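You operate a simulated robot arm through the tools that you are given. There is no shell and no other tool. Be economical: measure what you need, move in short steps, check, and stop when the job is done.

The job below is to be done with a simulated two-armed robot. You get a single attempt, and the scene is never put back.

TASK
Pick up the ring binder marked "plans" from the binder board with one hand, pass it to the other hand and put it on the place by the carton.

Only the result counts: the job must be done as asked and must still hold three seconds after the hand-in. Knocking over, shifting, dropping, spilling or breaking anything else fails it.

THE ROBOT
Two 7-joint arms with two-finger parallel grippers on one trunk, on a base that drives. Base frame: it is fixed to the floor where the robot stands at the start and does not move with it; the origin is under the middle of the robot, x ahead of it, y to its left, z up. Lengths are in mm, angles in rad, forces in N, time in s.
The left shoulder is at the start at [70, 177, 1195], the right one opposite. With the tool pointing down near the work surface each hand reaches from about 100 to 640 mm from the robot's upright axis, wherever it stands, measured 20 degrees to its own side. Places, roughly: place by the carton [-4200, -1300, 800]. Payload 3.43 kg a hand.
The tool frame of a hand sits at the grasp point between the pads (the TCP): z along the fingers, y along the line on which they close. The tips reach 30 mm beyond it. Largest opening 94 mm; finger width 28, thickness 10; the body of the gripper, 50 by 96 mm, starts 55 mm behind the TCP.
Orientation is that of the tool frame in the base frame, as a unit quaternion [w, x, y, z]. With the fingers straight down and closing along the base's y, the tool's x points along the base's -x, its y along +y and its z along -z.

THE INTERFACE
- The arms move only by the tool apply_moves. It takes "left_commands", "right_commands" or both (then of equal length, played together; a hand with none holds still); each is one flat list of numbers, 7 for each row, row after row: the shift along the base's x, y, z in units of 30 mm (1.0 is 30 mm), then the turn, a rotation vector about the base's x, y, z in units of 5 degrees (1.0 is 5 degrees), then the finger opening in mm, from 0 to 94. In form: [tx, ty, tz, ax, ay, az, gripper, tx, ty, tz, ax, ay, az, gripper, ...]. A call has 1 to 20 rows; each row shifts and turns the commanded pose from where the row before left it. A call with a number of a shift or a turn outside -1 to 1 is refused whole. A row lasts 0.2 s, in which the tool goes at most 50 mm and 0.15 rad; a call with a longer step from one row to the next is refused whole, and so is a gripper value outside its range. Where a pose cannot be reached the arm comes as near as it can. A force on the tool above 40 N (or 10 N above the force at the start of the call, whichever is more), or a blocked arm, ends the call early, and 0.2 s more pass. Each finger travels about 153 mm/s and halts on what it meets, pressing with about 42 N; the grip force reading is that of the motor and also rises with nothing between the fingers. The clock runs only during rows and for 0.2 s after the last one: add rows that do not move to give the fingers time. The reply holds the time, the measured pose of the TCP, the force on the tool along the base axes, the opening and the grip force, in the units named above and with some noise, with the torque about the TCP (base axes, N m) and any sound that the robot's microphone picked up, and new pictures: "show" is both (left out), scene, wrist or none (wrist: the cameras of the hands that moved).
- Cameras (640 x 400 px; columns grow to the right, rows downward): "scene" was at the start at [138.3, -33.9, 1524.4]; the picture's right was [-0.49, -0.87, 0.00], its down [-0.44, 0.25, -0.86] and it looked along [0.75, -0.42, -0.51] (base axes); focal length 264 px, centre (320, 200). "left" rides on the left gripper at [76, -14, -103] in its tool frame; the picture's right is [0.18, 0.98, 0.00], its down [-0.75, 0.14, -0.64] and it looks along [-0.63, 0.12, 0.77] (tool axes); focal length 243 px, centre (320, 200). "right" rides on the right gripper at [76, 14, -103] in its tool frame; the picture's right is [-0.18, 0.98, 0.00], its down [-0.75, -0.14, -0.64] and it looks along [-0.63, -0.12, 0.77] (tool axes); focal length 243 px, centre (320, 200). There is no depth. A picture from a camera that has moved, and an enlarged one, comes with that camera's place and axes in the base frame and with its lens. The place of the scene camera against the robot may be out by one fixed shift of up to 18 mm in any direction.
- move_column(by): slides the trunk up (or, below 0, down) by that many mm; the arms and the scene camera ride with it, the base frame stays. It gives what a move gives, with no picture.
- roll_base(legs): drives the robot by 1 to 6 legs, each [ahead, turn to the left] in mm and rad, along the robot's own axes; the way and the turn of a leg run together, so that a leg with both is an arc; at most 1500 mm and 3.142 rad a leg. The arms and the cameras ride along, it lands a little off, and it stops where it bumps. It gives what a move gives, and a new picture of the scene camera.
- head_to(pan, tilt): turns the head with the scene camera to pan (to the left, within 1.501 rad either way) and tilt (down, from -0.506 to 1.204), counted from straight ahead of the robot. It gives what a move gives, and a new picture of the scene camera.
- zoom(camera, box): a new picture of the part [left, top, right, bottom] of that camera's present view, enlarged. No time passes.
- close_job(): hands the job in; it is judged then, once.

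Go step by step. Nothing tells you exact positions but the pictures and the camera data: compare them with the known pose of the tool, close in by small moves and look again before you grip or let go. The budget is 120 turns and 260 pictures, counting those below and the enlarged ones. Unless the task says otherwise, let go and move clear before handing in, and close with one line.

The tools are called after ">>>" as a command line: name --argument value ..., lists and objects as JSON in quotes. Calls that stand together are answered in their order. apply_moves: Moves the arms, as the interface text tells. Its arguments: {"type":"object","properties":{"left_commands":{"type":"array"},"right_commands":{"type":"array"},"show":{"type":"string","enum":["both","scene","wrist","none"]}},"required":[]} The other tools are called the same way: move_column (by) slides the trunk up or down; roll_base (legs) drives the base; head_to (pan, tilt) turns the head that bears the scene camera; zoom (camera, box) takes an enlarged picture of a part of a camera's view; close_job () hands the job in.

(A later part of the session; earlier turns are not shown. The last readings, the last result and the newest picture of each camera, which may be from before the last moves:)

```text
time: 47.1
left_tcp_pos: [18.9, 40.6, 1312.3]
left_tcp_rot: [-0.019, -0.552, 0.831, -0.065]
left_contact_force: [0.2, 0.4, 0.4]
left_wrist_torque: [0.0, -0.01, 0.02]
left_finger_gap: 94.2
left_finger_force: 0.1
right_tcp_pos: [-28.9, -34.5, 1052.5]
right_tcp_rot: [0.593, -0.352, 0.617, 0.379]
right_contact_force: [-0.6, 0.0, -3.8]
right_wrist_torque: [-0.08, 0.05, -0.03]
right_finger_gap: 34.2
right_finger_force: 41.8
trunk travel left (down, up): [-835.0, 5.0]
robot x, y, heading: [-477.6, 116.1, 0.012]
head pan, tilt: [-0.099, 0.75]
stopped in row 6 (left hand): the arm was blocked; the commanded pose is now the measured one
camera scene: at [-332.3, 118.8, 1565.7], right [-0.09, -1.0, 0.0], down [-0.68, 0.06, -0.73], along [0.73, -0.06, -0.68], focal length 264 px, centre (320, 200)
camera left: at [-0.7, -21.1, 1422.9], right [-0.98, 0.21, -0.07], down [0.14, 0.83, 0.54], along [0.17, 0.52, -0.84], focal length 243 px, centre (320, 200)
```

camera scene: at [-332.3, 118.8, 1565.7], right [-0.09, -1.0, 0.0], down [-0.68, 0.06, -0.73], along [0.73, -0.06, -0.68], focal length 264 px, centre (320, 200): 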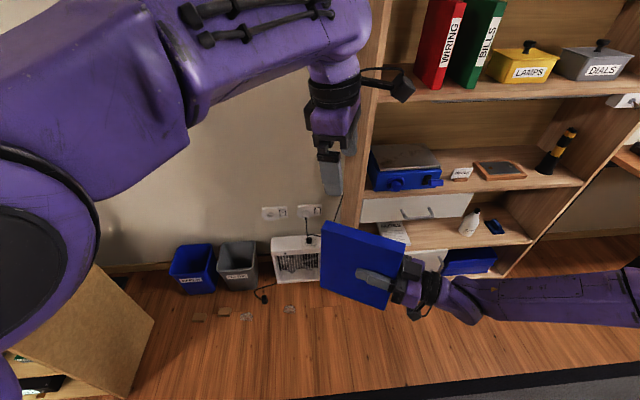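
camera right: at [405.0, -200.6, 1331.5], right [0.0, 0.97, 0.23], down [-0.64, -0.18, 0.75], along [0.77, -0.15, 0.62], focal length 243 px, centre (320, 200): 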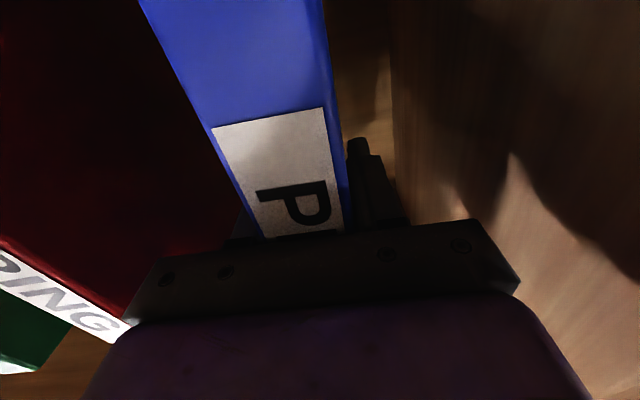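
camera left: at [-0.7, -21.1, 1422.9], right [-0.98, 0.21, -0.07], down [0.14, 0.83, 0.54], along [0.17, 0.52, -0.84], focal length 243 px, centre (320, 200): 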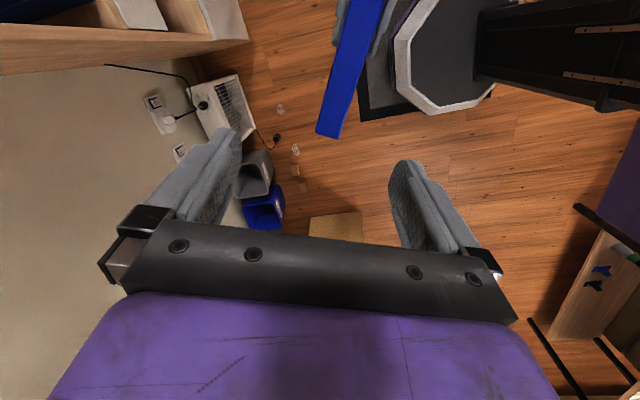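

The left arm is at a limit with that much yaw. I'll reduce its yaw to about 30° and see if it regains freedom.

>>> apply_moves --left_commands '[0, 0.3, 0, 0, 0, -1, 94, 0, 0.3, 0, 0, 0, -1, 94, 0, 0.3, 0, 0, 0, -1, 94, 0, 0, 0, 0, 0, -1, 94, 0, 0, 0, 0, 0, -1, 94, 0, 0, 0, 0, 0, -1, 94, 0, 0, -0.5, 0, 0, 0, 94, 0, 0, -0.5, 0, 0, 0, 94, 0, 0, 0, 0, 0, 0, 94]' --show "scene"

```text
time: 49.1
left_tcp_pos: [19.1, 66.3, 1279.7]
left_tcp_rot: [-0.034, -0.317, 0.946, -0.056]
left_contact_force: [0.0, 0.5, -0.4]
left_wrist_torque: [-0.01, 0.01, -0.01]
left_finger_gap: 94.1
left_finger_force: 0.0
right_tcp_pos: [-30.0, -33.7, 1053.7]
right_tcp_rot: [0.594, -0.354, 0.615, 0.379]
right_contact_force: [0.1, -0.1, -3.1]
right_wrist_torque: [-0.08, 0.03, -0.01]
right_finger_gap: 34.1
right_finger_force: 42.5
trunk travel left (down, up): [-835.0, 5.0]
robot x, y, heading: [-474.2, 110.7, 0.013]
head pan, tilt: [-0.099, 0.75]
camera scene: at [-332.4, 118.6, 1565.7], right [-0.09, -1.0, 0.0], down [-0.68, 0.06, -0.73], along [0.73, -0.06, -0.68], focal length 264 px, centre (320, 200)
```

scene: 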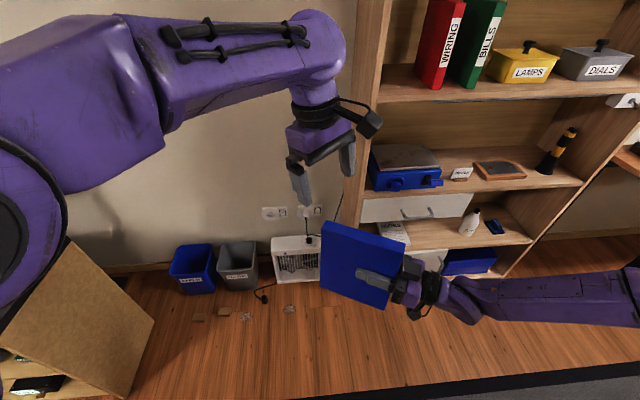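

The left hand is free again. I level it, and rotate the right hand back to about 37° yaw to match.

>>> apply_moves --left_commands '[0, 0, 0, 0.5, -0.1, 0, 94, 0, 0, 0, 0.5, -0.1, 0, 94, 0, 0, 0, 0.45, -0.13, 0, 94, 0, 0, 0, 0, 0, 0, 94, 0, 0, 0, 0, 0, 0, 94, 0, 0, 0, 0, 0, 0, 94]' --right_commands '[0, 0, 0, 0, 0, -1, 0, 0, 0, 0, 0, 0, -1, 0, 0, 0, 0, 0, 0, -1, 0, 0, 0, 0, 0, 0, -1, 0, 0, 0, 0, 0, 0, -1, 0, 0, 0, 0, 0, 0, 0, 0]' --show "both"

```text
time: 50.5
left_tcp_pos: [19.0, 67.6, 1282.3]
left_tcp_rot: [-0.002, -0.319, 0.948, -0.004]
left_contact_force: [0.3, 0.6, -0.2]
left_wrist_torque: [0.01, -0.01, 0.01]
left_finger_gap: 93.9
left_finger_force: 0.0
right_tcp_pos: [-30.1, -33.4, 1052.9]
right_tcp_rot: [0.617, -0.311, 0.638, 0.34]
right_contact_force: [-0.4, 0.1, -2.7]
right_wrist_torque: [-0.1, 0.02, 0.0]
right_finger_gap: 34.1
right_finger_force: 42.4
right hand out of reach, approached as far as the arm can: row 3, 4, 5
trunk travel left (down, up): [-835.0, 5.0]
robot x, y, heading: [-474.0, 115.0, 0.006]
head pan, tilt: [-0.099, 0.75]
camera scene: at [-332.0, 118.7, 1565.6], right [-0.09, -1.0, 0.0], down [-0.68, 0.06, -0.73], along [0.73, -0.06, -0.68], focal length 264 px, centre (320, 200)
camera right: at [-104.3, -108.3, 978.6], right [-0.79, 0.56, 0.23], down [-0.22, -0.62, 0.75], along [0.57, 0.55, 0.62], focal length 243 px, centre (320, 200)
camera left: at [-31.4, 10.9, 1385.5], right [-0.74, 0.67, -0.01], down [0.51, 0.57, 0.64], along [0.43, 0.47, -0.77], focal length 243 px, centre (320, 200)
```

scene: 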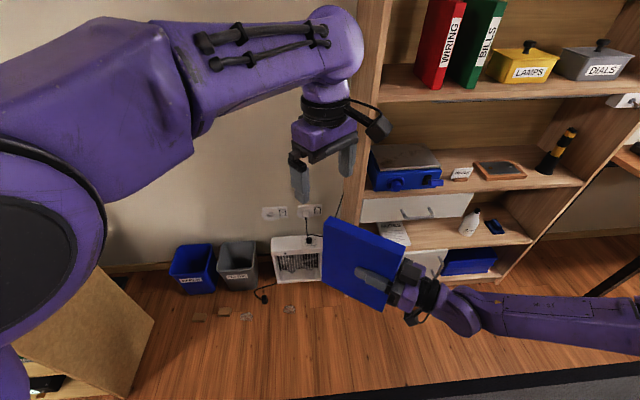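
right: 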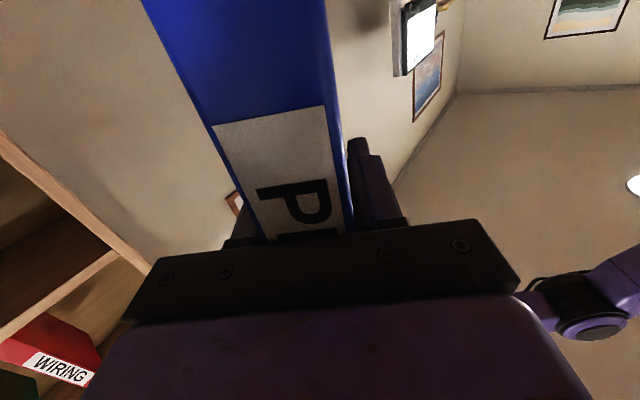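
left: 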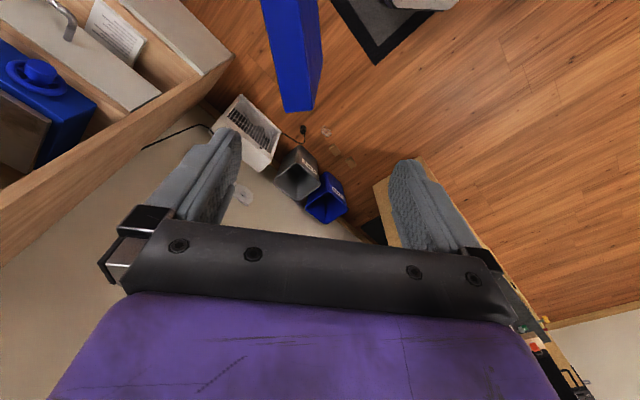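

>>> apply_moves --left_commands '[0, 0, 0, 0, 0, 0.5, 94, 0, 0, 0, 0, 0, 0.5, 94, 0, 0, 0, 0, 0, 0.6, 94, 0, 0, 0, 0, 0, 0, 94, 0, 0, 0, 0, 0, 0, 94]' --right_commands '[0.5, 0, 0, 0, 0, 0, 0, 0.5, 0, 0, 0, 0, -0.7, 0, 0.3, 0, 0, 0, 0, -0.7, 0, 0, 0, 0, 0, 0, -0.6, 0, 0, 0, 0, 0, 0, 0, 0]' --show "none"

```text
time: 51.7
left_tcp_pos: [21.9, 70.2, 1287.5]
left_tcp_rot: [-0.004, -0.389, 0.921, -0.011]
left_contact_force: [-0.1, 0.3, -0.6]
left_wrist_torque: [0.02, 0.02, 0.02]
left_finger_gap: 94.1
left_finger_force: 0.0
right_tcp_pos: [-9.3, -17.5, 1055.7]
right_tcp_rot: [0.622, -0.302, 0.637, 0.341]
right_contact_force: [0.1, 0.0, -3.1]
right_wrist_torque: [-0.11, 0.06, -0.03]
right_finger_gap: 34.2
right_finger_force: 42.3
right hand out of reach, approached as far as the arm can: row 2, 3, 4
trunk travel left (down, up): [-835.0, 5.0]
robot x, y, heading: [-473.0, 115.1, 0.011]
head pan, tilt: [-0.099, 0.75]
```

The right hand holds at (−9, −17, 1056) with 54° yaw; I match the left to that yaw and move over the target (29, 36), staying above the binder.

>>> apply_moves --left_commands '[0, 0, -0.5, 0, 0, 0.4, 94, 0, 0, -0.5, 0, 0, 0.4, 94, 0, -0.3, -0.5, 0, 0, 0.4, 94, 0.1, -0.4, -0.5, 0, 0, 0.4, 94, 0.1, -0.4, 0, 0, 0, 0, 94, 0, 0, 0, 0, 0, 0, 94]' --show "both"

```text
time: 53.3
left_tcp_pos: [41.5, 56.2, 1254.1]
left_tcp_rot: [-0.014, -0.47, 0.881, -0.043]
left_contact_force: [0.1, 0.6, -0.6]
left_wrist_torque: [0.0, 0.0, 0.01]
left_finger_gap: 94.0
left_finger_force: 0.1
right_tcp_pos: [-9.1, -16.6, 1055.5]
right_tcp_rot: [0.621, -0.301, 0.638, 0.341]
right_contact_force: [-0.5, 0.0, -3.8]
right_wrist_torque: [-0.09, 0.09, -0.02]
right_finger_gap: 34.1
right_finger_force: 42.3
trunk travel left (down, up): [-835.0, 5.0]
robot x, y, heading: [-479.1, 115.7, 0.014]
head pan, tilt: [-0.099, 0.75]
stopped in row 6 (left hand): the arm was blocked; the commanded pose is now the measured one
camera scene: at [-332.2, 118.8, 1565.7], right [-0.09, -1.0, 0.0], down [-0.68, 0.06, -0.73], along [0.73, -0.06, -0.68], focal length 264 px, centre (320, 200)
camera left: at [10.8, -6.0, 1361.8], right [-0.92, 0.39, -0.05], down [0.29, 0.76, 0.58], along [0.27, 0.52, -0.81], focal length 243 px, centre (320, 200)
```

scene: 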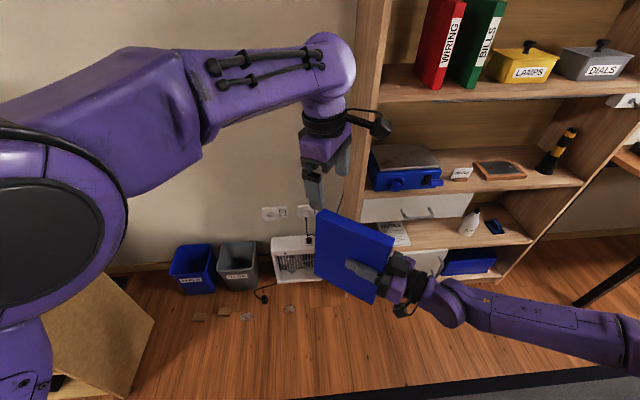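
left: 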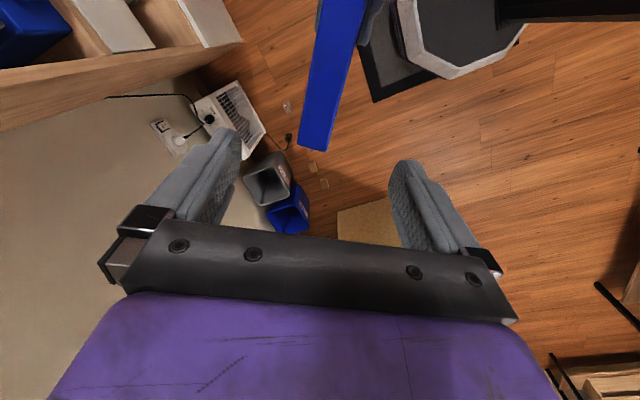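

The left wrist's yaw is at its limit on this side. The gripper is symmetric, so I turn it 180° the other way, at a clear spot.

>>> apply_moves --left_commands '[-0.2, 0.5, 0, 0, 0, -1, 94, -0.2, 0.5, 0, 0, 0, -1, 94, -0.2, 0.5, 0, 0, 0, -1, 94, 0, 0.3, 0, 0, 0, -1, 94, 0, 0, 0, 0, 0, -1, 94, 0, 0, 0, 0, 0, -1, 94, 0, 0, 0, 0, 0, -1, 94, 0, 0, 0, 0, 0, -1, 94, 0, 0, 0, 0, 0, -1, 94, 0, 0, 0, 0, 0, -1, 94, 0, 0, 0, 0, 0, -1, 94, 0, 0, 0, 0, 0, -1, 94, 0, 0, 0, 0, 0, -1, 94, 0, 0, 0, 0, 0, -1, 94, 0, 0, 0, 0, 0, -1, 94, 0, 0, 0, 0, 0, -1, 94, 0, 0, 0, 0, 0, -1, 94, 0, 0, 0, 0, 0, -1, 94, 0, 0, 0, 0, 0, -1, 94, 0, 0, 0, 0, 0, -1, 94]' --show "none"

>>> apply_moves --left_commands '[0, 0, 0, 0, 0, -1, 94, 0, 0, 0, 0, 0, -1, 94, 0, 0, 0, 0, 0, -1, 94, 0, 0, 0, 0, 0, -1, 94, 0, 0, 0, 0, 0, -1, 94, 0, 0, 0, 0, 0, -1, 94, 0, 0, 0, 0, 0, -1, 94, 0, 0, 0, 0, 0, -1, 94, 0, 0, 0, 0, 0, -1, 94, 0, 0, 0, 0, 0, -1, 94, 0, 0, 0, 0, 0, -1, 94, 0, 0, 0, 0, 0, -1, 94, 0, 0, 0, 0, 0, -1, 94, 0, 0, 0, 0, 0, -1, 94, 0, 0, 0, 0, 0, -1, 94, 0, 0, 0, 0, 0, -1, 94, 0, 0, 0, 0, 0, 0, 94]' --show "both"

```text
time: 57.5
left_tcp_pos: [21.2, 108.5, 1252.5]
left_tcp_rot: [-0.04, 0.376, 0.926, -0.016]
left_contact_force: [-0.6, 0.3, 0.1]
left_wrist_torque: [-0.03, 0.0, 0.04]
left_finger_gap: 94.0
left_finger_force: 0.2
right_tcp_pos: [-8.4, -16.4, 1056.0]
right_tcp_rot: [0.622, -0.3, 0.638, 0.34]
right_contact_force: [-0.3, 0.1, -2.8]
right_wrist_torque: [-0.1, 0.03, 0.0]
right_finger_gap: 34.1
right_finger_force: 42.1
trunk travel left (down, up): [-835.0, 5.0]
robot x, y, heading: [-476.2, 115.8, 0.009]
head pan, tilt: [-0.099, 0.75]
```

```text
time: 61.1
left_tcp_pos: [22.5, 108.4, 1252.9]
left_tcp_rot: [-0.041, 0.883, 0.468, 0.013]
left_contact_force: [-0.1, 0.1, -0.1]
left_wrist_torque: [-0.01, -0.01, 0.03]
left_finger_gap: 93.8
left_finger_force: 0.2
right_tcp_pos: [-9.5, -17.6, 1055.8]
right_tcp_rot: [0.622, -0.3, 0.638, 0.341]
right_contact_force: [-0.2, 0.6, -3.4]
right_wrist_torque: [-0.1, 0.03, -0.01]
right_finger_gap: 34.0
right_finger_force: 42.3
trunk travel left (down, up): [-835.0, 5.0]
robot x, y, heading: [-475.8, 113.0, 0.012]
head pan, tilt: [-0.099, 0.75]
camera scene: at [-332.3, 118.4, 1565.7], right [-0.09, -1.0, 0.0], down [-0.68, 0.06, -0.73], along [0.73, -0.06, -0.68], focal length 264 px, centre (320, 200)
camera left: at [56.1, 171.0, 1359.6], right [0.92, -0.4, -0.05], down [-0.29, -0.75, 0.59], along [-0.27, -0.52, -0.81], focal length 243 px, centre (320, 200)
```

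scene: 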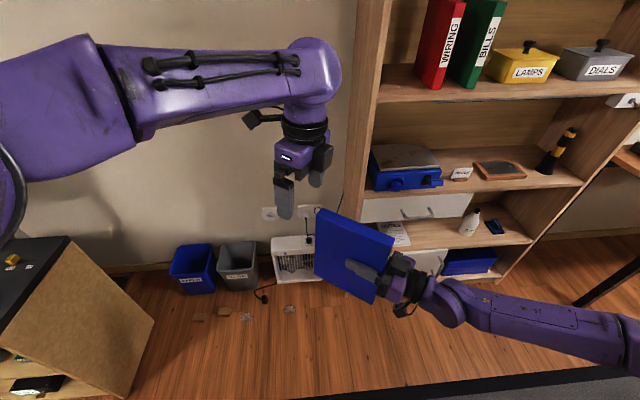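
left: 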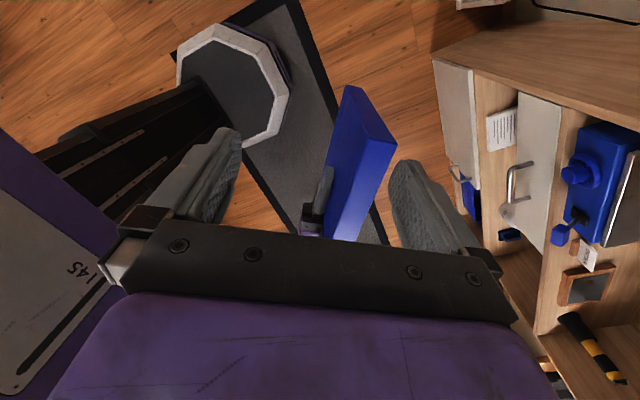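

That works well and the left camera now sees the binder. I level the hand, finish the yaw and move over the top edge.

>>> apply_moves --left_commands '[0, -0.4, 0, -0.5, -0.1, -0.2, 94, 0, -0.4, 0, -0.47, -0.1, -0.16, 94, 0.1, -0.4, 0, 0, 0, 0, 94, 0.1, -0.4, 0, 0, 0, 0, 94, 0, -0.4, 0, 0, 0, 0, 94, 0, -0.4, 0, 0, 0, 0, 94, 0, 0, 0, 0, 0, 0, 94]' --show "both"

```text
time: 62.7
left_tcp_pos: [27.9, 35.8, 1251.7]
left_tcp_rot: [0.001, 0.89, 0.455, 0.0]
left_contact_force: [0.0, -0.2, 0.0]
left_wrist_torque: [0.01, -0.02, 0.0]
left_finger_gap: 94.1
left_finger_force: 0.0
right_tcp_pos: [-9.3, -17.3, 1055.0]
right_tcp_rot: [0.622, -0.3, 0.638, 0.34]
right_contact_force: [-0.1, -0.5, -2.9]
right_wrist_torque: [-0.1, 0.06, -0.01]
right_finger_gap: 33.9
right_finger_force: 42.2
trunk travel left (down, up): [-835.0, 5.0]
robot x, y, heading: [-473.4, 117.3, 0.006]
head pan, tilt: [-0.099, 0.75]
camera scene: at [-332.2, 118.7, 1565.7], right [-0.09, -1.0, 0.0], down [-0.68, 0.06, -0.73], along [0.73, -0.06, -0.68], focal length 264 px, centre (320, 200)
camera left: at [62.7, 105.8, 1354.1], right [0.9, -0.43, 0.0], down [-0.33, -0.69, 0.64], along [-0.27, -0.58, -0.77], focal length 243 px, centre (320, 200)
```

scene: 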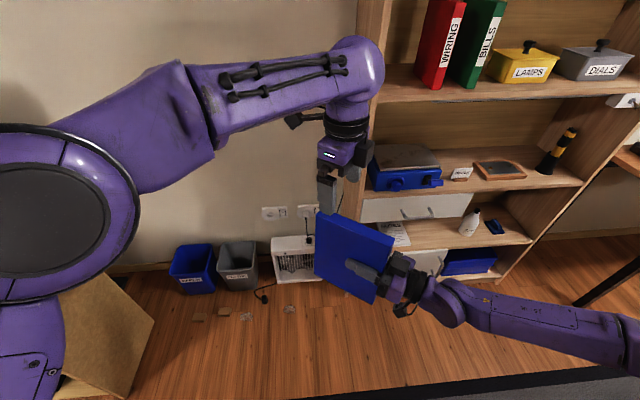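
left: 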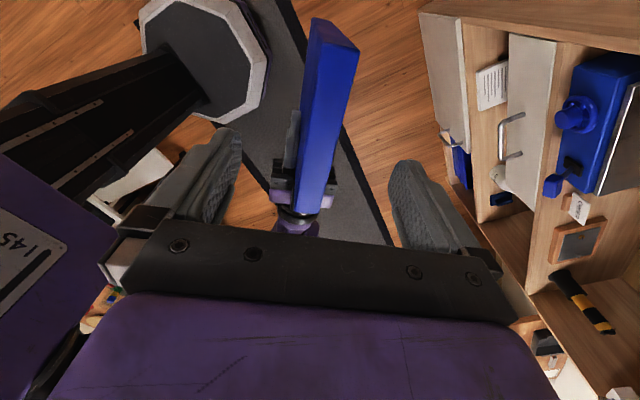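

Aligned within a few mm over the top edge. Descending about 125 mm so the fingers straddle it.

>>> apply_moves --left_commands '[0.12, -0.07, -0.5, 0, 0, 0, 94, 0, 0, -0.5, 0, 0, 0, 94, 0, 0, -0.5, 0, 0, 0, 94, 0, 0, -0.5, 0, 0, 0, 94, 0, 0, -0.5, 0, 0, 0, 94, 0, 0, -0.4, 0, 0, 0, 94, 0, 0, -0.4, 0, 0, 0, 94, 0, 0, -0.4, 0, 0, 0, 94, 0, 0, -0.3, 0, 0, 0, 94, 0, 0, 0, 0, 0, 0, 94]' --show "both"

```text
time: 64.9
left_tcp_pos: [32.4, 33.0, 1132.8]
left_tcp_rot: [0.0, 0.89, 0.456, 0.001]
left_contact_force: [0.6, -0.2, -0.3]
left_wrist_torque: [0.0, -0.02, -0.01]
left_finger_gap: 93.9
left_finger_force: 0.2
right_tcp_pos: [-8.8, -16.0, 1055.8]
right_tcp_rot: [0.622, -0.3, 0.638, 0.34]
right_contact_force: [0.0, 0.6, -3.2]
right_wrist_torque: [-0.07, 0.06, 0.01]
right_finger_gap: 34.2
right_finger_force: 42.3
trunk travel left (down, up): [-835.0, 5.0]
robot x, y, heading: [-470.9, 114.0, 0.013]
head pan, tilt: [-0.099, 0.75]
camera scene: at [-332.3, 118.4, 1565.7], right [-0.09, -1.0, 0.0], down [-0.68, 0.06, -0.73], along [0.73, -0.06, -0.68], focal length 264 px, centre (320, 200)
camera left: at [66.5, 104.0, 1234.6], right [0.9, -0.43, 0.0], down [-0.33, -0.69, 0.64], along [-0.27, -0.58, -0.77], focal length 243 px, centre (320, 200)
```

scene: 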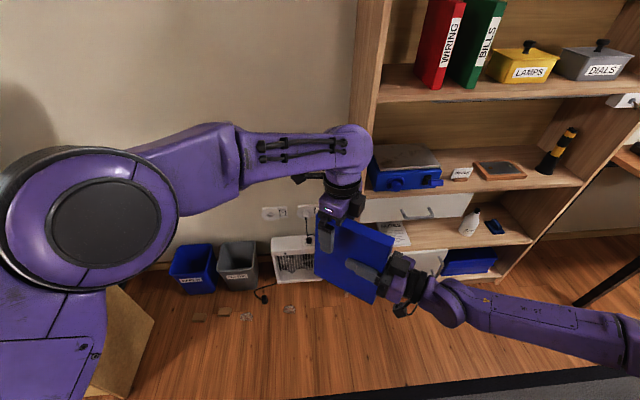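
left: 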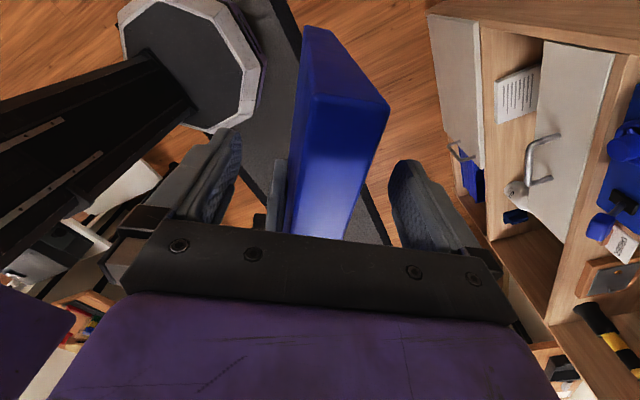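

The binder's top lies centred between the left fingers. Closing the left grip while the right holds.

>>> apply_moves --left_commands '[0, 0, 0, 0, 0, 0, 60, 0, 0, 0, 0, 0, 0, 45, 0, 0, 0, 0, 0, 0, 38, 0, 0, 0, 0, 0, 0, 20, 0, 0, 0, 0, 0, 0, 10, 0, 0, 0, 0, 0, 0, 0, 0, 0, 0, 0, 0, 0, 0]' --show "wrist"

```text
time: 66.5
left_tcp_pos: [32.9, 34.4, 1133.5]
left_tcp_rot: [0.001, 0.89, 0.456, 0.002]
left_contact_force: [10.1, -5.8, 0.0]
left_wrist_torque: [0.06, 0.31, 0.05]
left_finger_gap: 35.3
left_finger_force: 41.7
right_tcp_pos: [-7.7, -16.1, 1056.3]
right_tcp_rot: [0.622, -0.301, 0.637, 0.341]
right_contact_force: [-8.3, 6.1, -3.1]
right_wrist_torque: [-0.6, -0.92, 0.63]
right_finger_gap: 33.9
right_finger_force: 42.2
trunk travel left (down, up): [-835.0, 5.0]
robot x, y, heading: [-474.3, 116.3, 0.012]
head pan, tilt: [-0.099, 0.75]
camera left: at [66.7, 104.0, 1234.9], right [0.9, -0.43, 0.0], down [-0.33, -0.69, 0.64], along [-0.27, -0.58, -0.77], focal length 243 px, centre (320, 200)
```

left: 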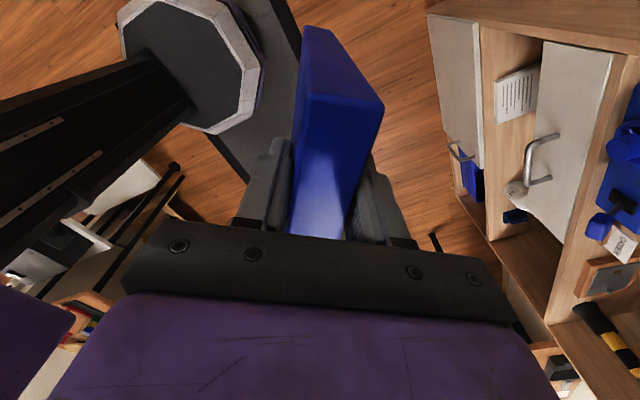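

Both hands hold it. Now the right hand opens and withdraws along its own axis.

>>> apply_moves --right_commands '[0, 0, 0, 0, 0, 0, 50, 0, 0, 0, 0, 0, 0, 80, 0, 0, 0, 0, 0, 0, 94, 0, 0, 0, 0, 0, 0, 94, -0.29, -0.41, 0, 0, 0, 0, 94, -0.29, -0.41, 0, 0, 0, 0, 94, -0.29, -0.41, 0, 0, 0, 0, 94, -0.29, -0.41, 0, 0, 0, 0, 94, -0.29, -0.41, 0, 0, 0, 0, 94, -0.29, -0.41, 0, 0, 0, 0, 94, -0.29, -0.41, 0, 0, 0, 0, 94, -0.29, -0.41, 0, 0, 0, 0, 94, -0.29, -0.41, 0, 0, 0, 0, 94, -0.29, -0.41, 0, 0, 0, 0, 94, 0, 0, 0, 0, 0, 0, 94]' --show "both"

```text
time: 69.7
left_tcp_pos: [33.2, 32.6, 1133.1]
left_tcp_rot: [0.0, 0.89, 0.456, 0.001]
left_contact_force: [0.8, -0.9, 0.3]
left_wrist_torque: [0.12, -0.05, 0.0]
left_finger_gap: 34.3
left_finger_force: 41.9
right_tcp_pos: [-95.1, -140.4, 1056.2]
right_tcp_rot: [0.622, -0.301, 0.638, 0.341]
right_contact_force: [-0.2, 0.9, 0.7]
right_wrist_torque: [0.01, -0.02, -0.01]
right_finger_gap: 94.0
right_finger_force: 0.1
trunk travel left (down, up): [-835.0, 5.0]
robot x, y, heading: [-476.0, 113.0, 0.012]
head pan, tilt: [-0.099, 0.75]
camera scene: at [-331.8, 118.5, 1565.6], right [-0.09, -1.0, 0.0], down [-0.68, 0.06, -0.73], along [0.73, -0.06, -0.68], focal length 264 px, centre (320, 200)
camera right: at [-172.1, -212.7, 980.5], right [-0.79, 0.57, 0.24], down [-0.23, -0.63, 0.74], along [0.58, 0.52, 0.63], focal length 243 px, centre (320, 200)
```

scene: 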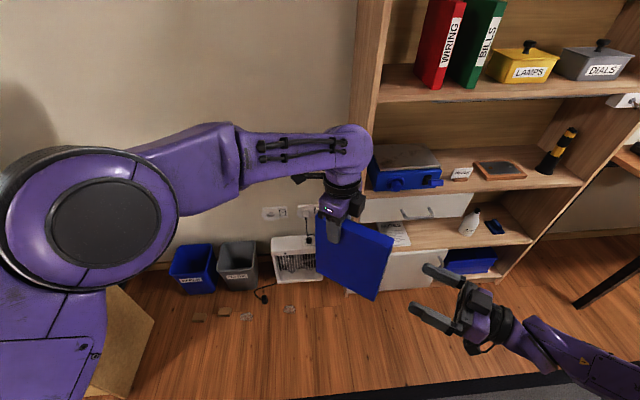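
right: 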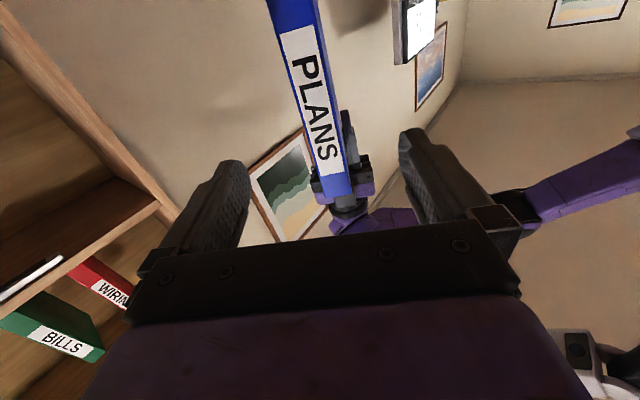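

Handover done: the left hand holds the binder firmly. Next I find the way to the carton, turning left 90° and looking around.

>>> roll_base --legs '[[0, 1.57]]'

>>> head_to --pan 1.5 --tilt 0.4

>>> head_to --pan 0.6 --tilt 0.35

```text
time: 73.9
left_tcp_pos: [-402.3, 623.3, 1132.1]
left_tcp_rot: [0.0, 0.301, 0.954, 0.001]
left_contact_force: [-0.3, 0.3, -0.1]
left_wrist_torque: [0.07, 0.09, 0.01]
left_finger_gap: 34.1
left_finger_force: 41.6
right_tcp_pos: [-226.1, 496.7, 1056.6]
right_tcp_rot: [0.194, -0.665, 0.234, 0.682]
right_contact_force: [-0.5, 0.2, 0.1]
right_wrist_torque: [0.02, 0.0, -0.01]
right_finger_gap: 94.2
right_finger_force: 0.1
trunk travel left (down, up): [-835.0, 5.0]
robot x, y, heading: [-481.2, 115.5, 1.596]
head pan, tilt: [-0.099, 0.75]
camera scene: at [-460.0, 258.9, 1565.7], right [1.0, -0.07, 0.0], down [-0.05, -0.68, -0.73], along [0.05, 0.73, -0.68], focal length 264 px, centre (320, 200)
```

scene: 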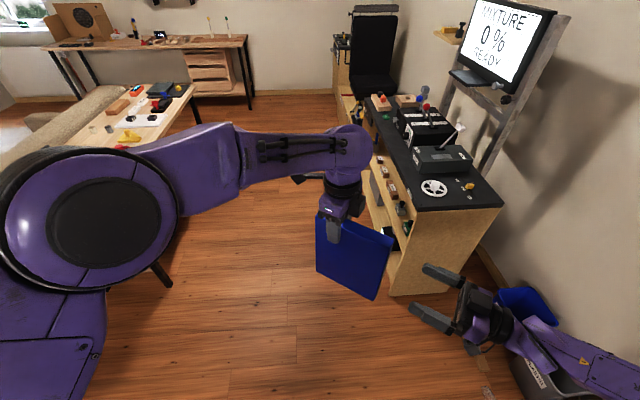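

```text
time: 75.6
left_tcp_pos: [-400.8, 623.7, 1131.7]
left_tcp_rot: [-0.001, 0.3, 0.954, 0.001]
left_contact_force: [-0.3, 0.1, 0.7]
left_wrist_torque: [0.05, 0.09, -0.03]
left_finger_gap: 34.0
left_finger_force: 41.9
right_tcp_pos: [-225.4, 496.9, 1055.9]
right_tcp_rot: [0.193, -0.665, 0.234, 0.683]
right_contact_force: [-0.4, 0.3, -0.2]
right_wrist_torque: [-0.02, 0.02, 0.01]
right_finger_gap: 93.9
right_finger_force: 0.0
trunk travel left (down, up): [-835.0, 5.0]
robot x, y, heading: [-476.5, 114.5, 1.603]
head pan, tilt: [1.499, 0.4]
camera scene: at [-558.8, 180.6, 1596.8], right [0.05, 1.0, 0.0], down [0.39, -0.02, -0.92], along [-0.92, 0.04, -0.39], focal length 264 px, centre (320, 200)
```

scene: 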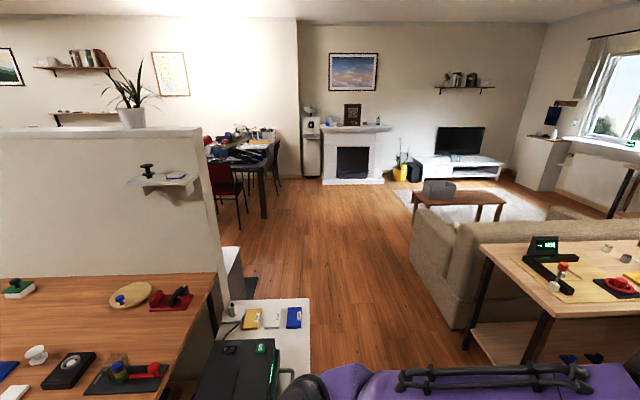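

```text
time: 76.8
left_tcp_pos: [-400.3, 623.0, 1132.3]
left_tcp_rot: [-0.001, 0.301, 0.954, 0.0]
left_contact_force: [0.5, 0.3, 0.7]
left_wrist_torque: [0.03, 0.05, 0.0]
left_finger_gap: 34.1
left_finger_force: 41.9
right_tcp_pos: [-224.1, 497.7, 1057.1]
right_tcp_rot: [0.194, -0.665, 0.234, 0.682]
right_contact_force: [0.3, 0.7, -0.2]
right_wrist_torque: [0.0, 0.0, 0.0]
right_finger_gap: 93.8
right_finger_force: 0.1
trunk travel left (down, up): [-835.0, 5.0]
robot x, y, heading: [-475.2, 113.9, 1.594]
head pan, tilt: [0.6, 0.351]
camera scene: at [-520.9, 251.7, 1601.3], right [0.81, 0.59, 0.0], down [0.2, -0.28, -0.94], along [-0.55, 0.76, -0.34], focal length 264 px, centre (320, 200)
```

scene: 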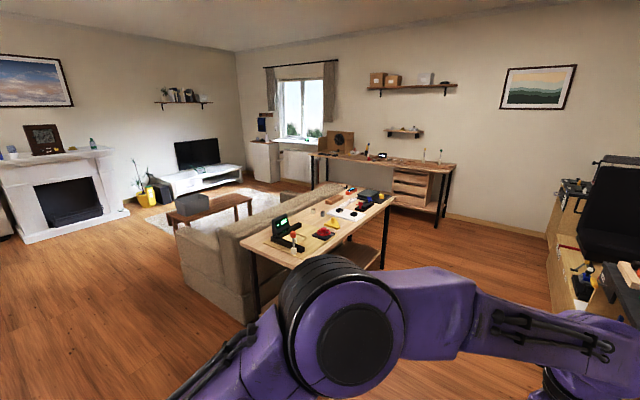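

The dining-type table (destination) lies beyond the gap between the white cabinet and the sofa. I drive along y≈650, then turn towards −x and go through the gap.

>>> roll_base --legs '[[540, 0], [0, 1.545]]'

>>> head_to --pan 0.2 --tilt 0.35

```text
time: 83.7
left_tcp_pos: [-991.0, 738.6, 1132.1]
left_tcp_rot: [-0.001, -0.451, 0.892, -0.001]
left_contact_force: [-0.4, 0.5, -0.5]
left_wrist_torque: [-0.1, 0.07, -0.01]
left_finger_gap: 33.9
left_finger_force: 41.2
right_tcp_pos: [-861.1, 912.7, 1056.6]
right_tcp_rot: [0.337, 0.639, 0.297, -0.624]
right_contact_force: [0.2, -0.6, -0.3]
right_wrist_torque: [0.01, -0.01, 0.02]
right_finger_gap: 94.0
right_finger_force: 0.0
trunk travel left (down, up): [-835.0, 5.0]
robot x, y, heading: [-485.3, 654.6, -3.142]
head pan, tilt: [0.6, 0.351]
camera scene: at [-603.4, 612.3, 1601.3], right [-0.57, 0.82, 0.0], down [0.28, 0.19, -0.94], along [-0.77, -0.53, -0.34], focal length 264 px, centre (320, 200)
```

scene: 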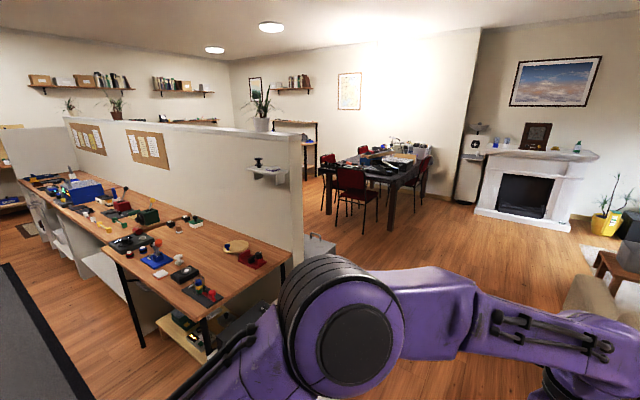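

```text
time: 84.6
left_tcp_pos: [-992.2, 740.1, 1132.5]
left_tcp_rot: [-0.001, -0.451, 0.893, -0.001]
left_contact_force: [0.2, -0.3, 0.3]
left_wrist_torque: [-0.11, 0.06, 0.04]
left_finger_gap: 34.1
left_finger_force: 41.7
right_tcp_pos: [-862.3, 912.4, 1058.1]
right_tcp_rot: [0.338, 0.639, 0.298, -0.623]
right_contact_force: [-0.1, 0.6, -0.5]
right_wrist_torque: [0.01, 0.0, 0.01]
right_finger_gap: 93.8
right_finger_force: 0.1
trunk travel left (down, up): [-835.0, 5.0]
robot x, y, heading: [-484.5, 653.1, -3.145]
head pan, tilt: [0.201, 0.351]
camera scene: at [-617.8, 646.0, 1601.3], right [-0.2, 0.98, 0.0], down [0.34, 0.07, -0.94], along [-0.92, -0.19, -0.34], focal length 264 px, centre (320, 200)
```

scene: 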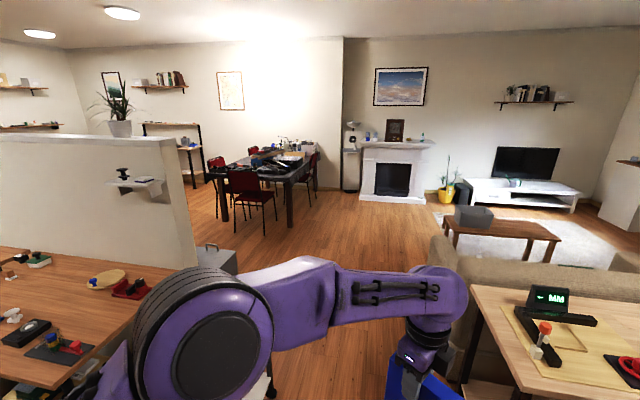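

The way ahead is clear; drive 1400 mm through the gap and look at the dining table.

>>> roll_base --legs '[[1400, 0]]'

>>> head_to --pan 0.8 --tilt 0.4

>>> zoom --camera "scene" --box '[200, 80, 520, 280]'

```text
time: 91.5
left_tcp_pos: [-2387.9, 743.9, 1130.7]
left_tcp_rot: [-0.001, -0.449, 0.894, 0.001]
left_contact_force: [0.1, 0.1, -0.1]
left_wrist_torque: [-0.1, 0.07, 0.01]
left_finger_gap: 34.3
left_finger_force: 42.5
right_tcp_pos: [-2257.1, 917.5, 1055.8]
right_tcp_rot: [0.336, 0.64, 0.296, -0.625]
right_contact_force: [0.1, 0.0, 0.1]
right_wrist_torque: [0.0, 0.0, -0.01]
right_finger_gap: 94.0
right_finger_force: 0.0
trunk travel left (down, up): [-835.0, 5.0]
robot x, y, heading: [-1881.7, 656.3, 3.138]
head pan, tilt: [0.201, 0.351]
camera scene: at [-2013.5, 648.7, 1601.4], right [-0.2, 0.98, 0.0], down [0.34, 0.07, -0.94], along [-0.92, -0.18, -0.34], focal length 264 px, centre (320, 200)
```

scene: 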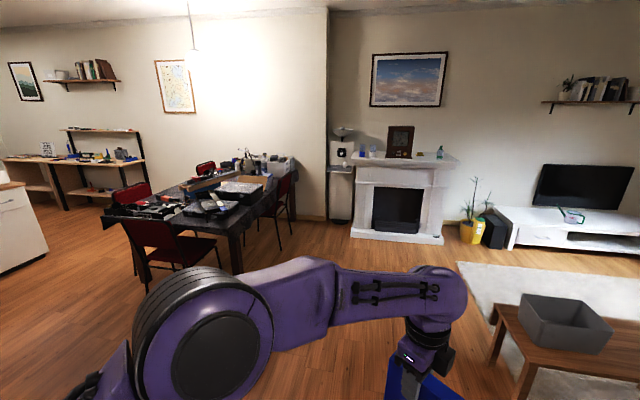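

```text
time: 92.5
left_tcp_pos: [-2386.9, 743.6, 1131.9]
left_tcp_rot: [-0.001, -0.448, 0.894, 0.0]
left_contact_force: [-0.1, -0.2, -0.3]
left_wrist_torque: [-0.07, 0.07, 0.02]
left_finger_gap: 34.2
left_finger_force: 42.2
right_tcp_pos: [-2254.7, 916.8, 1057.2]
right_tcp_rot: [0.336, 0.64, 0.296, -0.625]
right_contact_force: [0.9, -0.2, 0.2]
right_wrist_torque: [0.01, -0.03, 0.04]
right_finger_gap: 94.1
right_finger_force: 0.1
trunk travel left (down, up): [-835.0, 5.0]
robot x, y, heading: [-1883.1, 656.9, 3.14]
head pan, tilt: [0.799, 0.4]
camera scene: at [-1987.4, 600.9, 1596.8], right [-0.71, 0.7, 0.0], down [0.27, 0.28, -0.92], along [-0.65, -0.66, -0.39], focal length 264 px, centre (320, 200)
```

scene: 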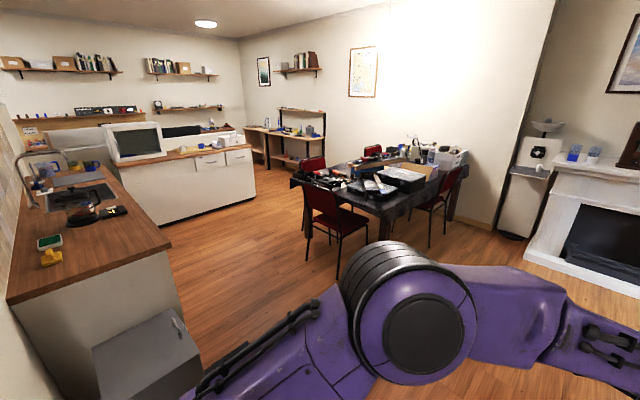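

```text
2.00 times, centred on (360, 180) of scene
camera zoom: at [-1987.4, 600.9, 1596.8], right [-0.71, 0.7, 0.0], down [0.27, 0.28, -0.92], along [-0.65, -0.66, -0.39], focal length 528 px, centre (240, 240)
```

zoom: 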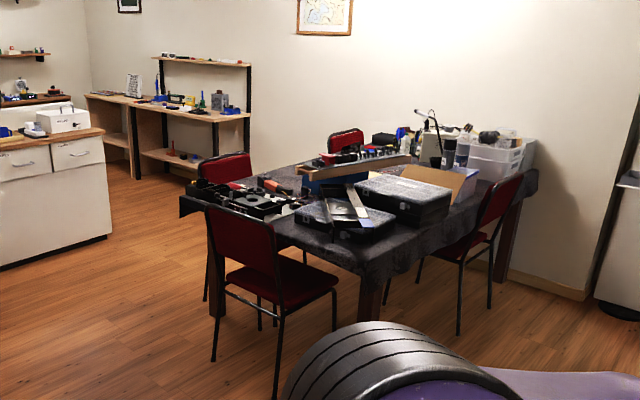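

The destination (−4200, −1300) is on the far long side of that table. I'll go round via the open floor at x≈−2780, heading −y, and look from there.

>>> roll_base --legs '[[900, 0], [0, 1.57], [1200, 0]]'

>>> head_to --pan -1.0 --tilt 0.4

```text
time: 106.7
left_tcp_pos: [-2920.7, -1041.7, 1132.9]
left_tcp_rot: [0.001, 0.945, -0.328, 0.0]
left_contact_force: [0.0, 0.0, -0.2]
left_wrist_torque: [-0.07, -0.08, -0.02]
left_finger_gap: 34.1
left_finger_force: 42.0
right_tcp_pos: [-3088.5, -904.6, 1056.2]
right_tcp_rot: [0.676, 0.253, 0.658, -0.215]
right_contact_force: [0.2, -0.3, -0.5]
right_wrist_torque: [0.0, 0.0, 0.01]
right_finger_gap: 94.0
right_finger_force: 0.1
trunk travel left (down, up): [-835.0, 5.0]
robot x, y, heading: [-2817.6, -537.6, -1.602]
head pan, tilt: [0.799, 0.4]
camera scene: at [-2744.8, -644.5, 1596.8], right [-0.72, -0.69, 0.0], down [-0.27, 0.28, -0.92], along [0.64, -0.66, -0.39], focal length 264 px, centre (320, 200)
```

scene: 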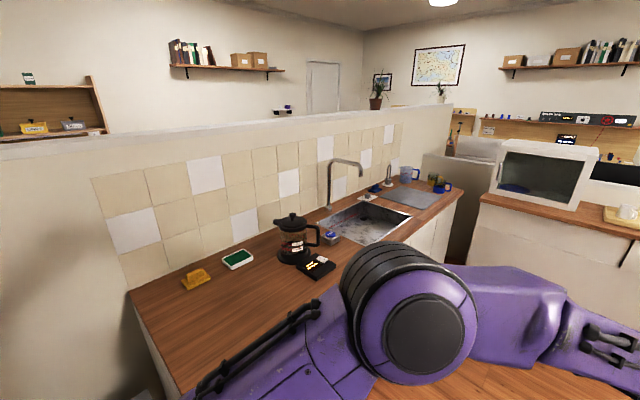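

```text
time: 108.5
left_tcp_pos: [-2920.0, -1040.6, 1132.5]
left_tcp_rot: [0.0, 0.944, -0.329, 0.0]
left_contact_force: [-0.7, 0.0, -1.7]
left_wrist_torque: [-0.06, -0.05, -0.02]
left_finger_gap: 34.3
left_finger_force: 41.9
right_tcp_pos: [-3088.8, -905.2, 1055.9]
right_tcp_rot: [0.676, 0.254, 0.658, -0.214]
right_contact_force: [0.1, -0.4, 0.6]
right_wrist_torque: [0.02, 0.0, 0.03]
right_finger_gap: 94.0
right_finger_force: 0.0
trunk travel left (down, up): [-835.0, 5.0]
robot x, y, heading: [-2816.0, -538.7, -1.603]
head pan, tilt: [-1.0, 0.4]
camera scene: at [-2888.7, -625.8, 1596.8], right [-0.51, 0.86, 0.0], down [0.33, 0.2, -0.92], along [-0.79, -0.47, -0.39], focal length 264 px, centre (320, 200)
```

scene: 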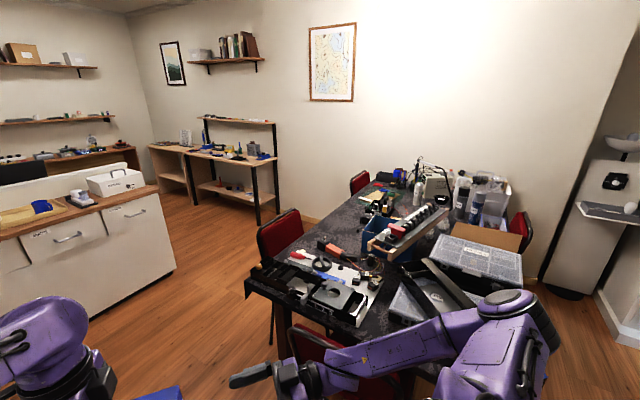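

>>> zoom --camera "scene" --box '[230, 150, 550, 350]'

>>> zoom --camera "scene" --box '[300, 160, 440, 248]'

```text
2.00 times, centred on (390, 250) of scene
camera zoom: at [-2888.7, -625.8, 1596.8], right [-0.51, 0.86, 0.0], down [0.33, 0.2, -0.92], along [-0.79, -0.47, -0.39], focal length 528 px, centre (180, 100)
```

zoom: 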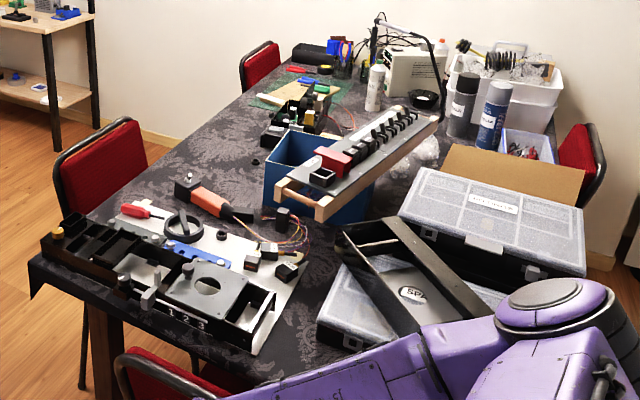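

```text
4.55 times, centred on (370, 204) of scene
camera zoom: at [-2888.7, -625.8, 1596.8], right [-0.51, 0.86, 0.0], down [0.33, 0.2, -0.92], along [-0.79, -0.47, -0.39], focal length 1201 px, centre (93, 182)
```

zoom: 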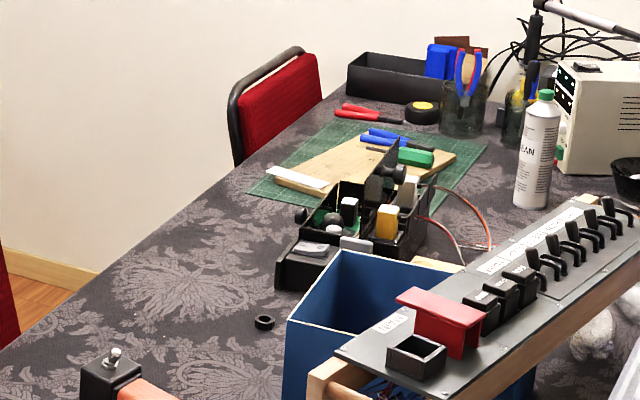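

The destination is the bare cloth patch on the −y edge of the table between two chairs, beside the blue open carton (table edge y≈−1418). I'll go round and come to it from the −y side.

>>> roll_base --legs '[[1000, 0], [800, -1.54]]'

>>> head_to --pan -0.5 --tilt 0.5

```text
time: 117.6
left_tcp_pos: [-3874.4, -1944.7, 1131.8]
left_tcp_rot: [-0.001, -0.442, 0.897, 0.001]
left_contact_force: [-0.2, 0.2, 0.4]
left_wrist_torque: [-0.06, 0.04, -0.01]
left_finger_gap: 34.2
left_finger_force: 42.1
right_tcp_pos: [-3740.8, -1776.3, 1056.6]
right_tcp_rot: [0.332, 0.642, 0.291, -0.627]
right_contact_force: [-0.9, 0.0, -0.5]
right_wrist_torque: [-0.02, 0.04, 0.0]
right_finger_gap: 94.0
right_finger_force: 0.1
trunk travel left (down, up): [-835.0, 5.0]
robot x, y, heading: [-3364.6, -2046.0, 3.129]
head pan, tilt: [-1.0, 0.4]
cut short: leg 2
camera scene: at [-3459.6, -1953.5, 1596.8], right [0.85, 0.53, 0.0], down [0.2, -0.33, -0.92], along [-0.48, 0.78, -0.39], focal length 264 px, centre (320, 200)
```

scene: 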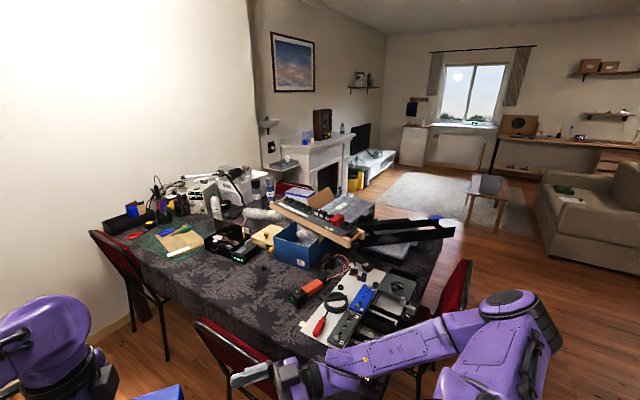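

```text
time: 118.5
left_tcp_pos: [-3875.1, -1945.7, 1132.1]
left_tcp_rot: [0.0, -0.442, 0.897, 0.0]
left_contact_force: [-0.7, 0.9, 0.7]
left_wrist_torque: [-0.09, 0.08, 0.0]
left_finger_gap: 34.1
left_finger_force: 42.2
right_tcp_pos: [-3741.4, -1776.8, 1057.2]
right_tcp_rot: [0.33, 0.643, 0.29, -0.628]
right_contact_force: [0.9, 0.9, -0.6]
right_wrist_torque: [0.0, 0.01, 0.0]
right_finger_gap: 94.1
right_finger_force: 0.0
trunk travel left (down, up): [-835.0, 5.0]
robot x, y, heading: [-3371.6, -2044.0, 3.125]
head pan, tilt: [-0.499, 0.499]
camera scene: at [-3490.9, -1987.7, 1587.6], right [0.49, 0.87, 0.0], down [0.42, -0.24, -0.88], along [-0.76, 0.43, -0.48], focal length 264 px, centre (320, 200)
```

scene: 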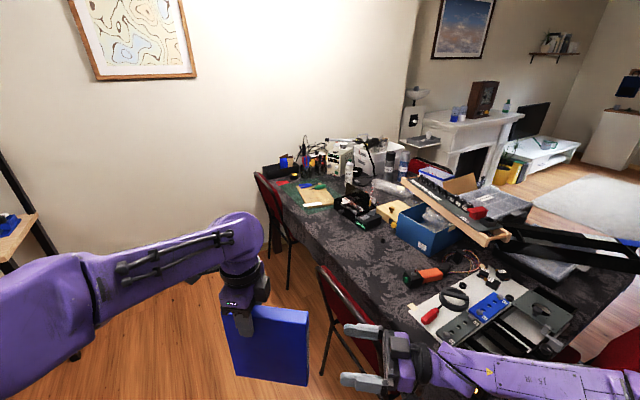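

>>> zoom --camera "scene" --box '[250, 150, 490, 300]'

```text
2.67 times, centred on (370, 225) of scene
camera zoom: at [-3490.9, -1987.7, 1587.6], right [0.49, 0.87, 0.0], down [0.42, -0.24, -0.88], along [-0.76, 0.43, -0.48], focal length 705 px, centre (187, 133)
```

zoom: 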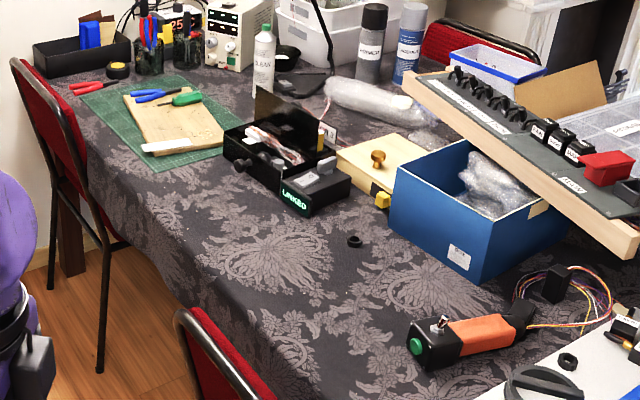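

The carton is the blue box; the free cloth patch beside it is centred about (−4200, −1300), with a chair back (top ≈ z 840) at about x>−4195, y≈−1600. I raise the binder 80 mm and drive to an open spot at about (−4450, −2330), then turn to face the table.

>>> apply_moves --left_commands '[0, 0, 0.5, 0, 0, 0, 0, 0, 0, 0.5, 0, 0, 0, 0, 0, 0, 0.5, 0, 0, 0, 0, 0, 0, 0.5, 0, 0, 0, 0, 0, 0, 0.5, 0, 0, 0, 0, 0, 0, 0.2, 0, 0, 0, 0, 0, 0, 0, 0, 0, 0, 0]' --show "none"

>>> roll_base --legs '[[0, 0.275], [1100, 0], [0, -1.83]]'

>>> head_to --pan -0.2 --tilt 0.6

```text
time: 120.1
left_tcp_pos: [-3874.9, -1946.0, 1213.1]
left_tcp_rot: [0.0, -0.442, 0.897, -0.001]
left_contact_force: [0.0, 0.1, -3.8]
left_wrist_torque: [-0.08, 0.08, 0.0]
left_finger_gap: 33.9
left_finger_force: 42.3
right_tcp_pos: [-3741.6, -1775.8, 1055.9]
right_tcp_rot: [0.33, 0.642, 0.291, -0.627]
right_contact_force: [0.1, -0.7, -0.7]
right_wrist_torque: [-0.01, -0.03, -0.03]
right_finger_gap: 94.1
right_finger_force: 0.1
trunk travel left (down, up): [-835.0, 5.0]
robot x, y, heading: [-3369.6, -2044.8, 3.123]
head pan, tilt: [-0.499, 0.499]
```

```text
time: 131.2
left_tcp_pos: [-4333.2, -1832.4, 1213.2]
left_tcp_rot: [0.0, 0.319, 0.948, -0.001]
left_contact_force: [0.8, -0.3, -3.2]
left_wrist_torque: [0.05, 0.09, 0.02]
left_finger_gap: 34.3
left_finger_force: 41.8
right_tcp_pos: [-4161.1, -1964.2, 1056.1]
right_tcp_rot: [0.208, -0.66, 0.247, 0.678]
right_contact_force: [0.9, 0.0, 0.3]
right_wrist_torque: [0.0, -0.04, 0.0]
right_finger_gap: 94.4
right_finger_force: 0.1
trunk travel left (down, up): [-835.0, 5.0]
robot x, y, heading: [-4425.4, -2339.2, 1.565]
head pan, tilt: [-0.499, 0.499]
camera scene: at [-4372.3, -2196.3, 1587.6], right [0.87, -0.49, 0.0], down [-0.23, -0.42, -0.88], along [0.43, 0.77, -0.48], focal length 264 px, centre (320, 200)
```

scene: 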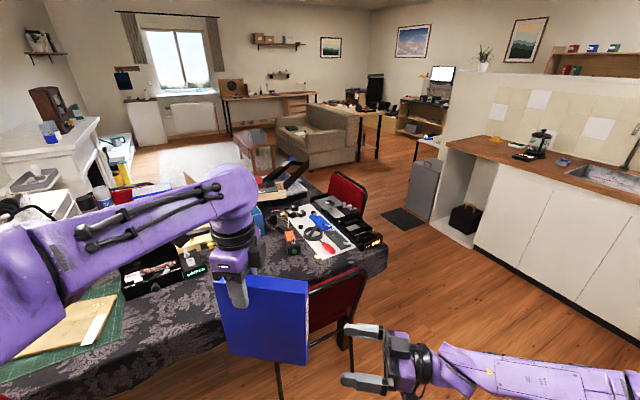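

```text
time: 131.9
left_tcp_pos: [-4333.3, -1831.8, 1212.3]
left_tcp_rot: [0.0, 0.319, 0.948, 0.0]
left_contact_force: [0.6, 0.3, -3.1]
left_wrist_torque: [0.07, 0.1, 0.05]
left_finger_gap: 33.9
left_finger_force: 42.3
right_tcp_pos: [-4161.6, -1964.9, 1057.1]
right_tcp_rot: [0.207, -0.661, 0.246, 0.678]
right_contact_force: [-0.6, -0.3, 0.0]
right_wrist_torque: [-0.02, -0.02, 0.03]
right_finger_gap: 93.8
right_finger_force: 0.2
trunk travel left (down, up): [-835.0, 5.0]
robot x, y, heading: [-4424.7, -2335.5, 1.559]
head pan, tilt: [-0.201, 0.6]
camera scene: at [-4397.8, -2189.5, 1578.6], right [0.98, -0.21, 0.0], down [-0.12, -0.55, -0.82], along [0.17, 0.81, -0.57], focal length 264 px, centre (320, 200)
```

scene: 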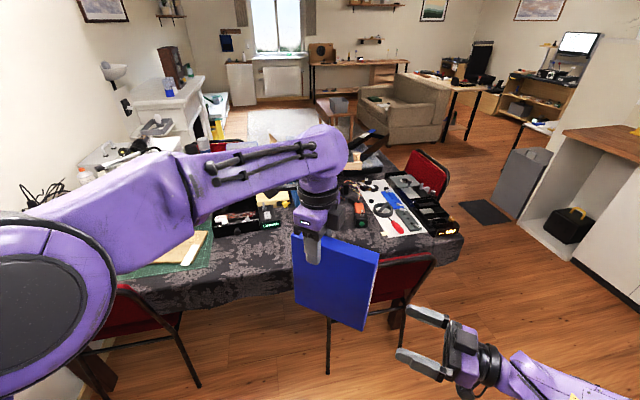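

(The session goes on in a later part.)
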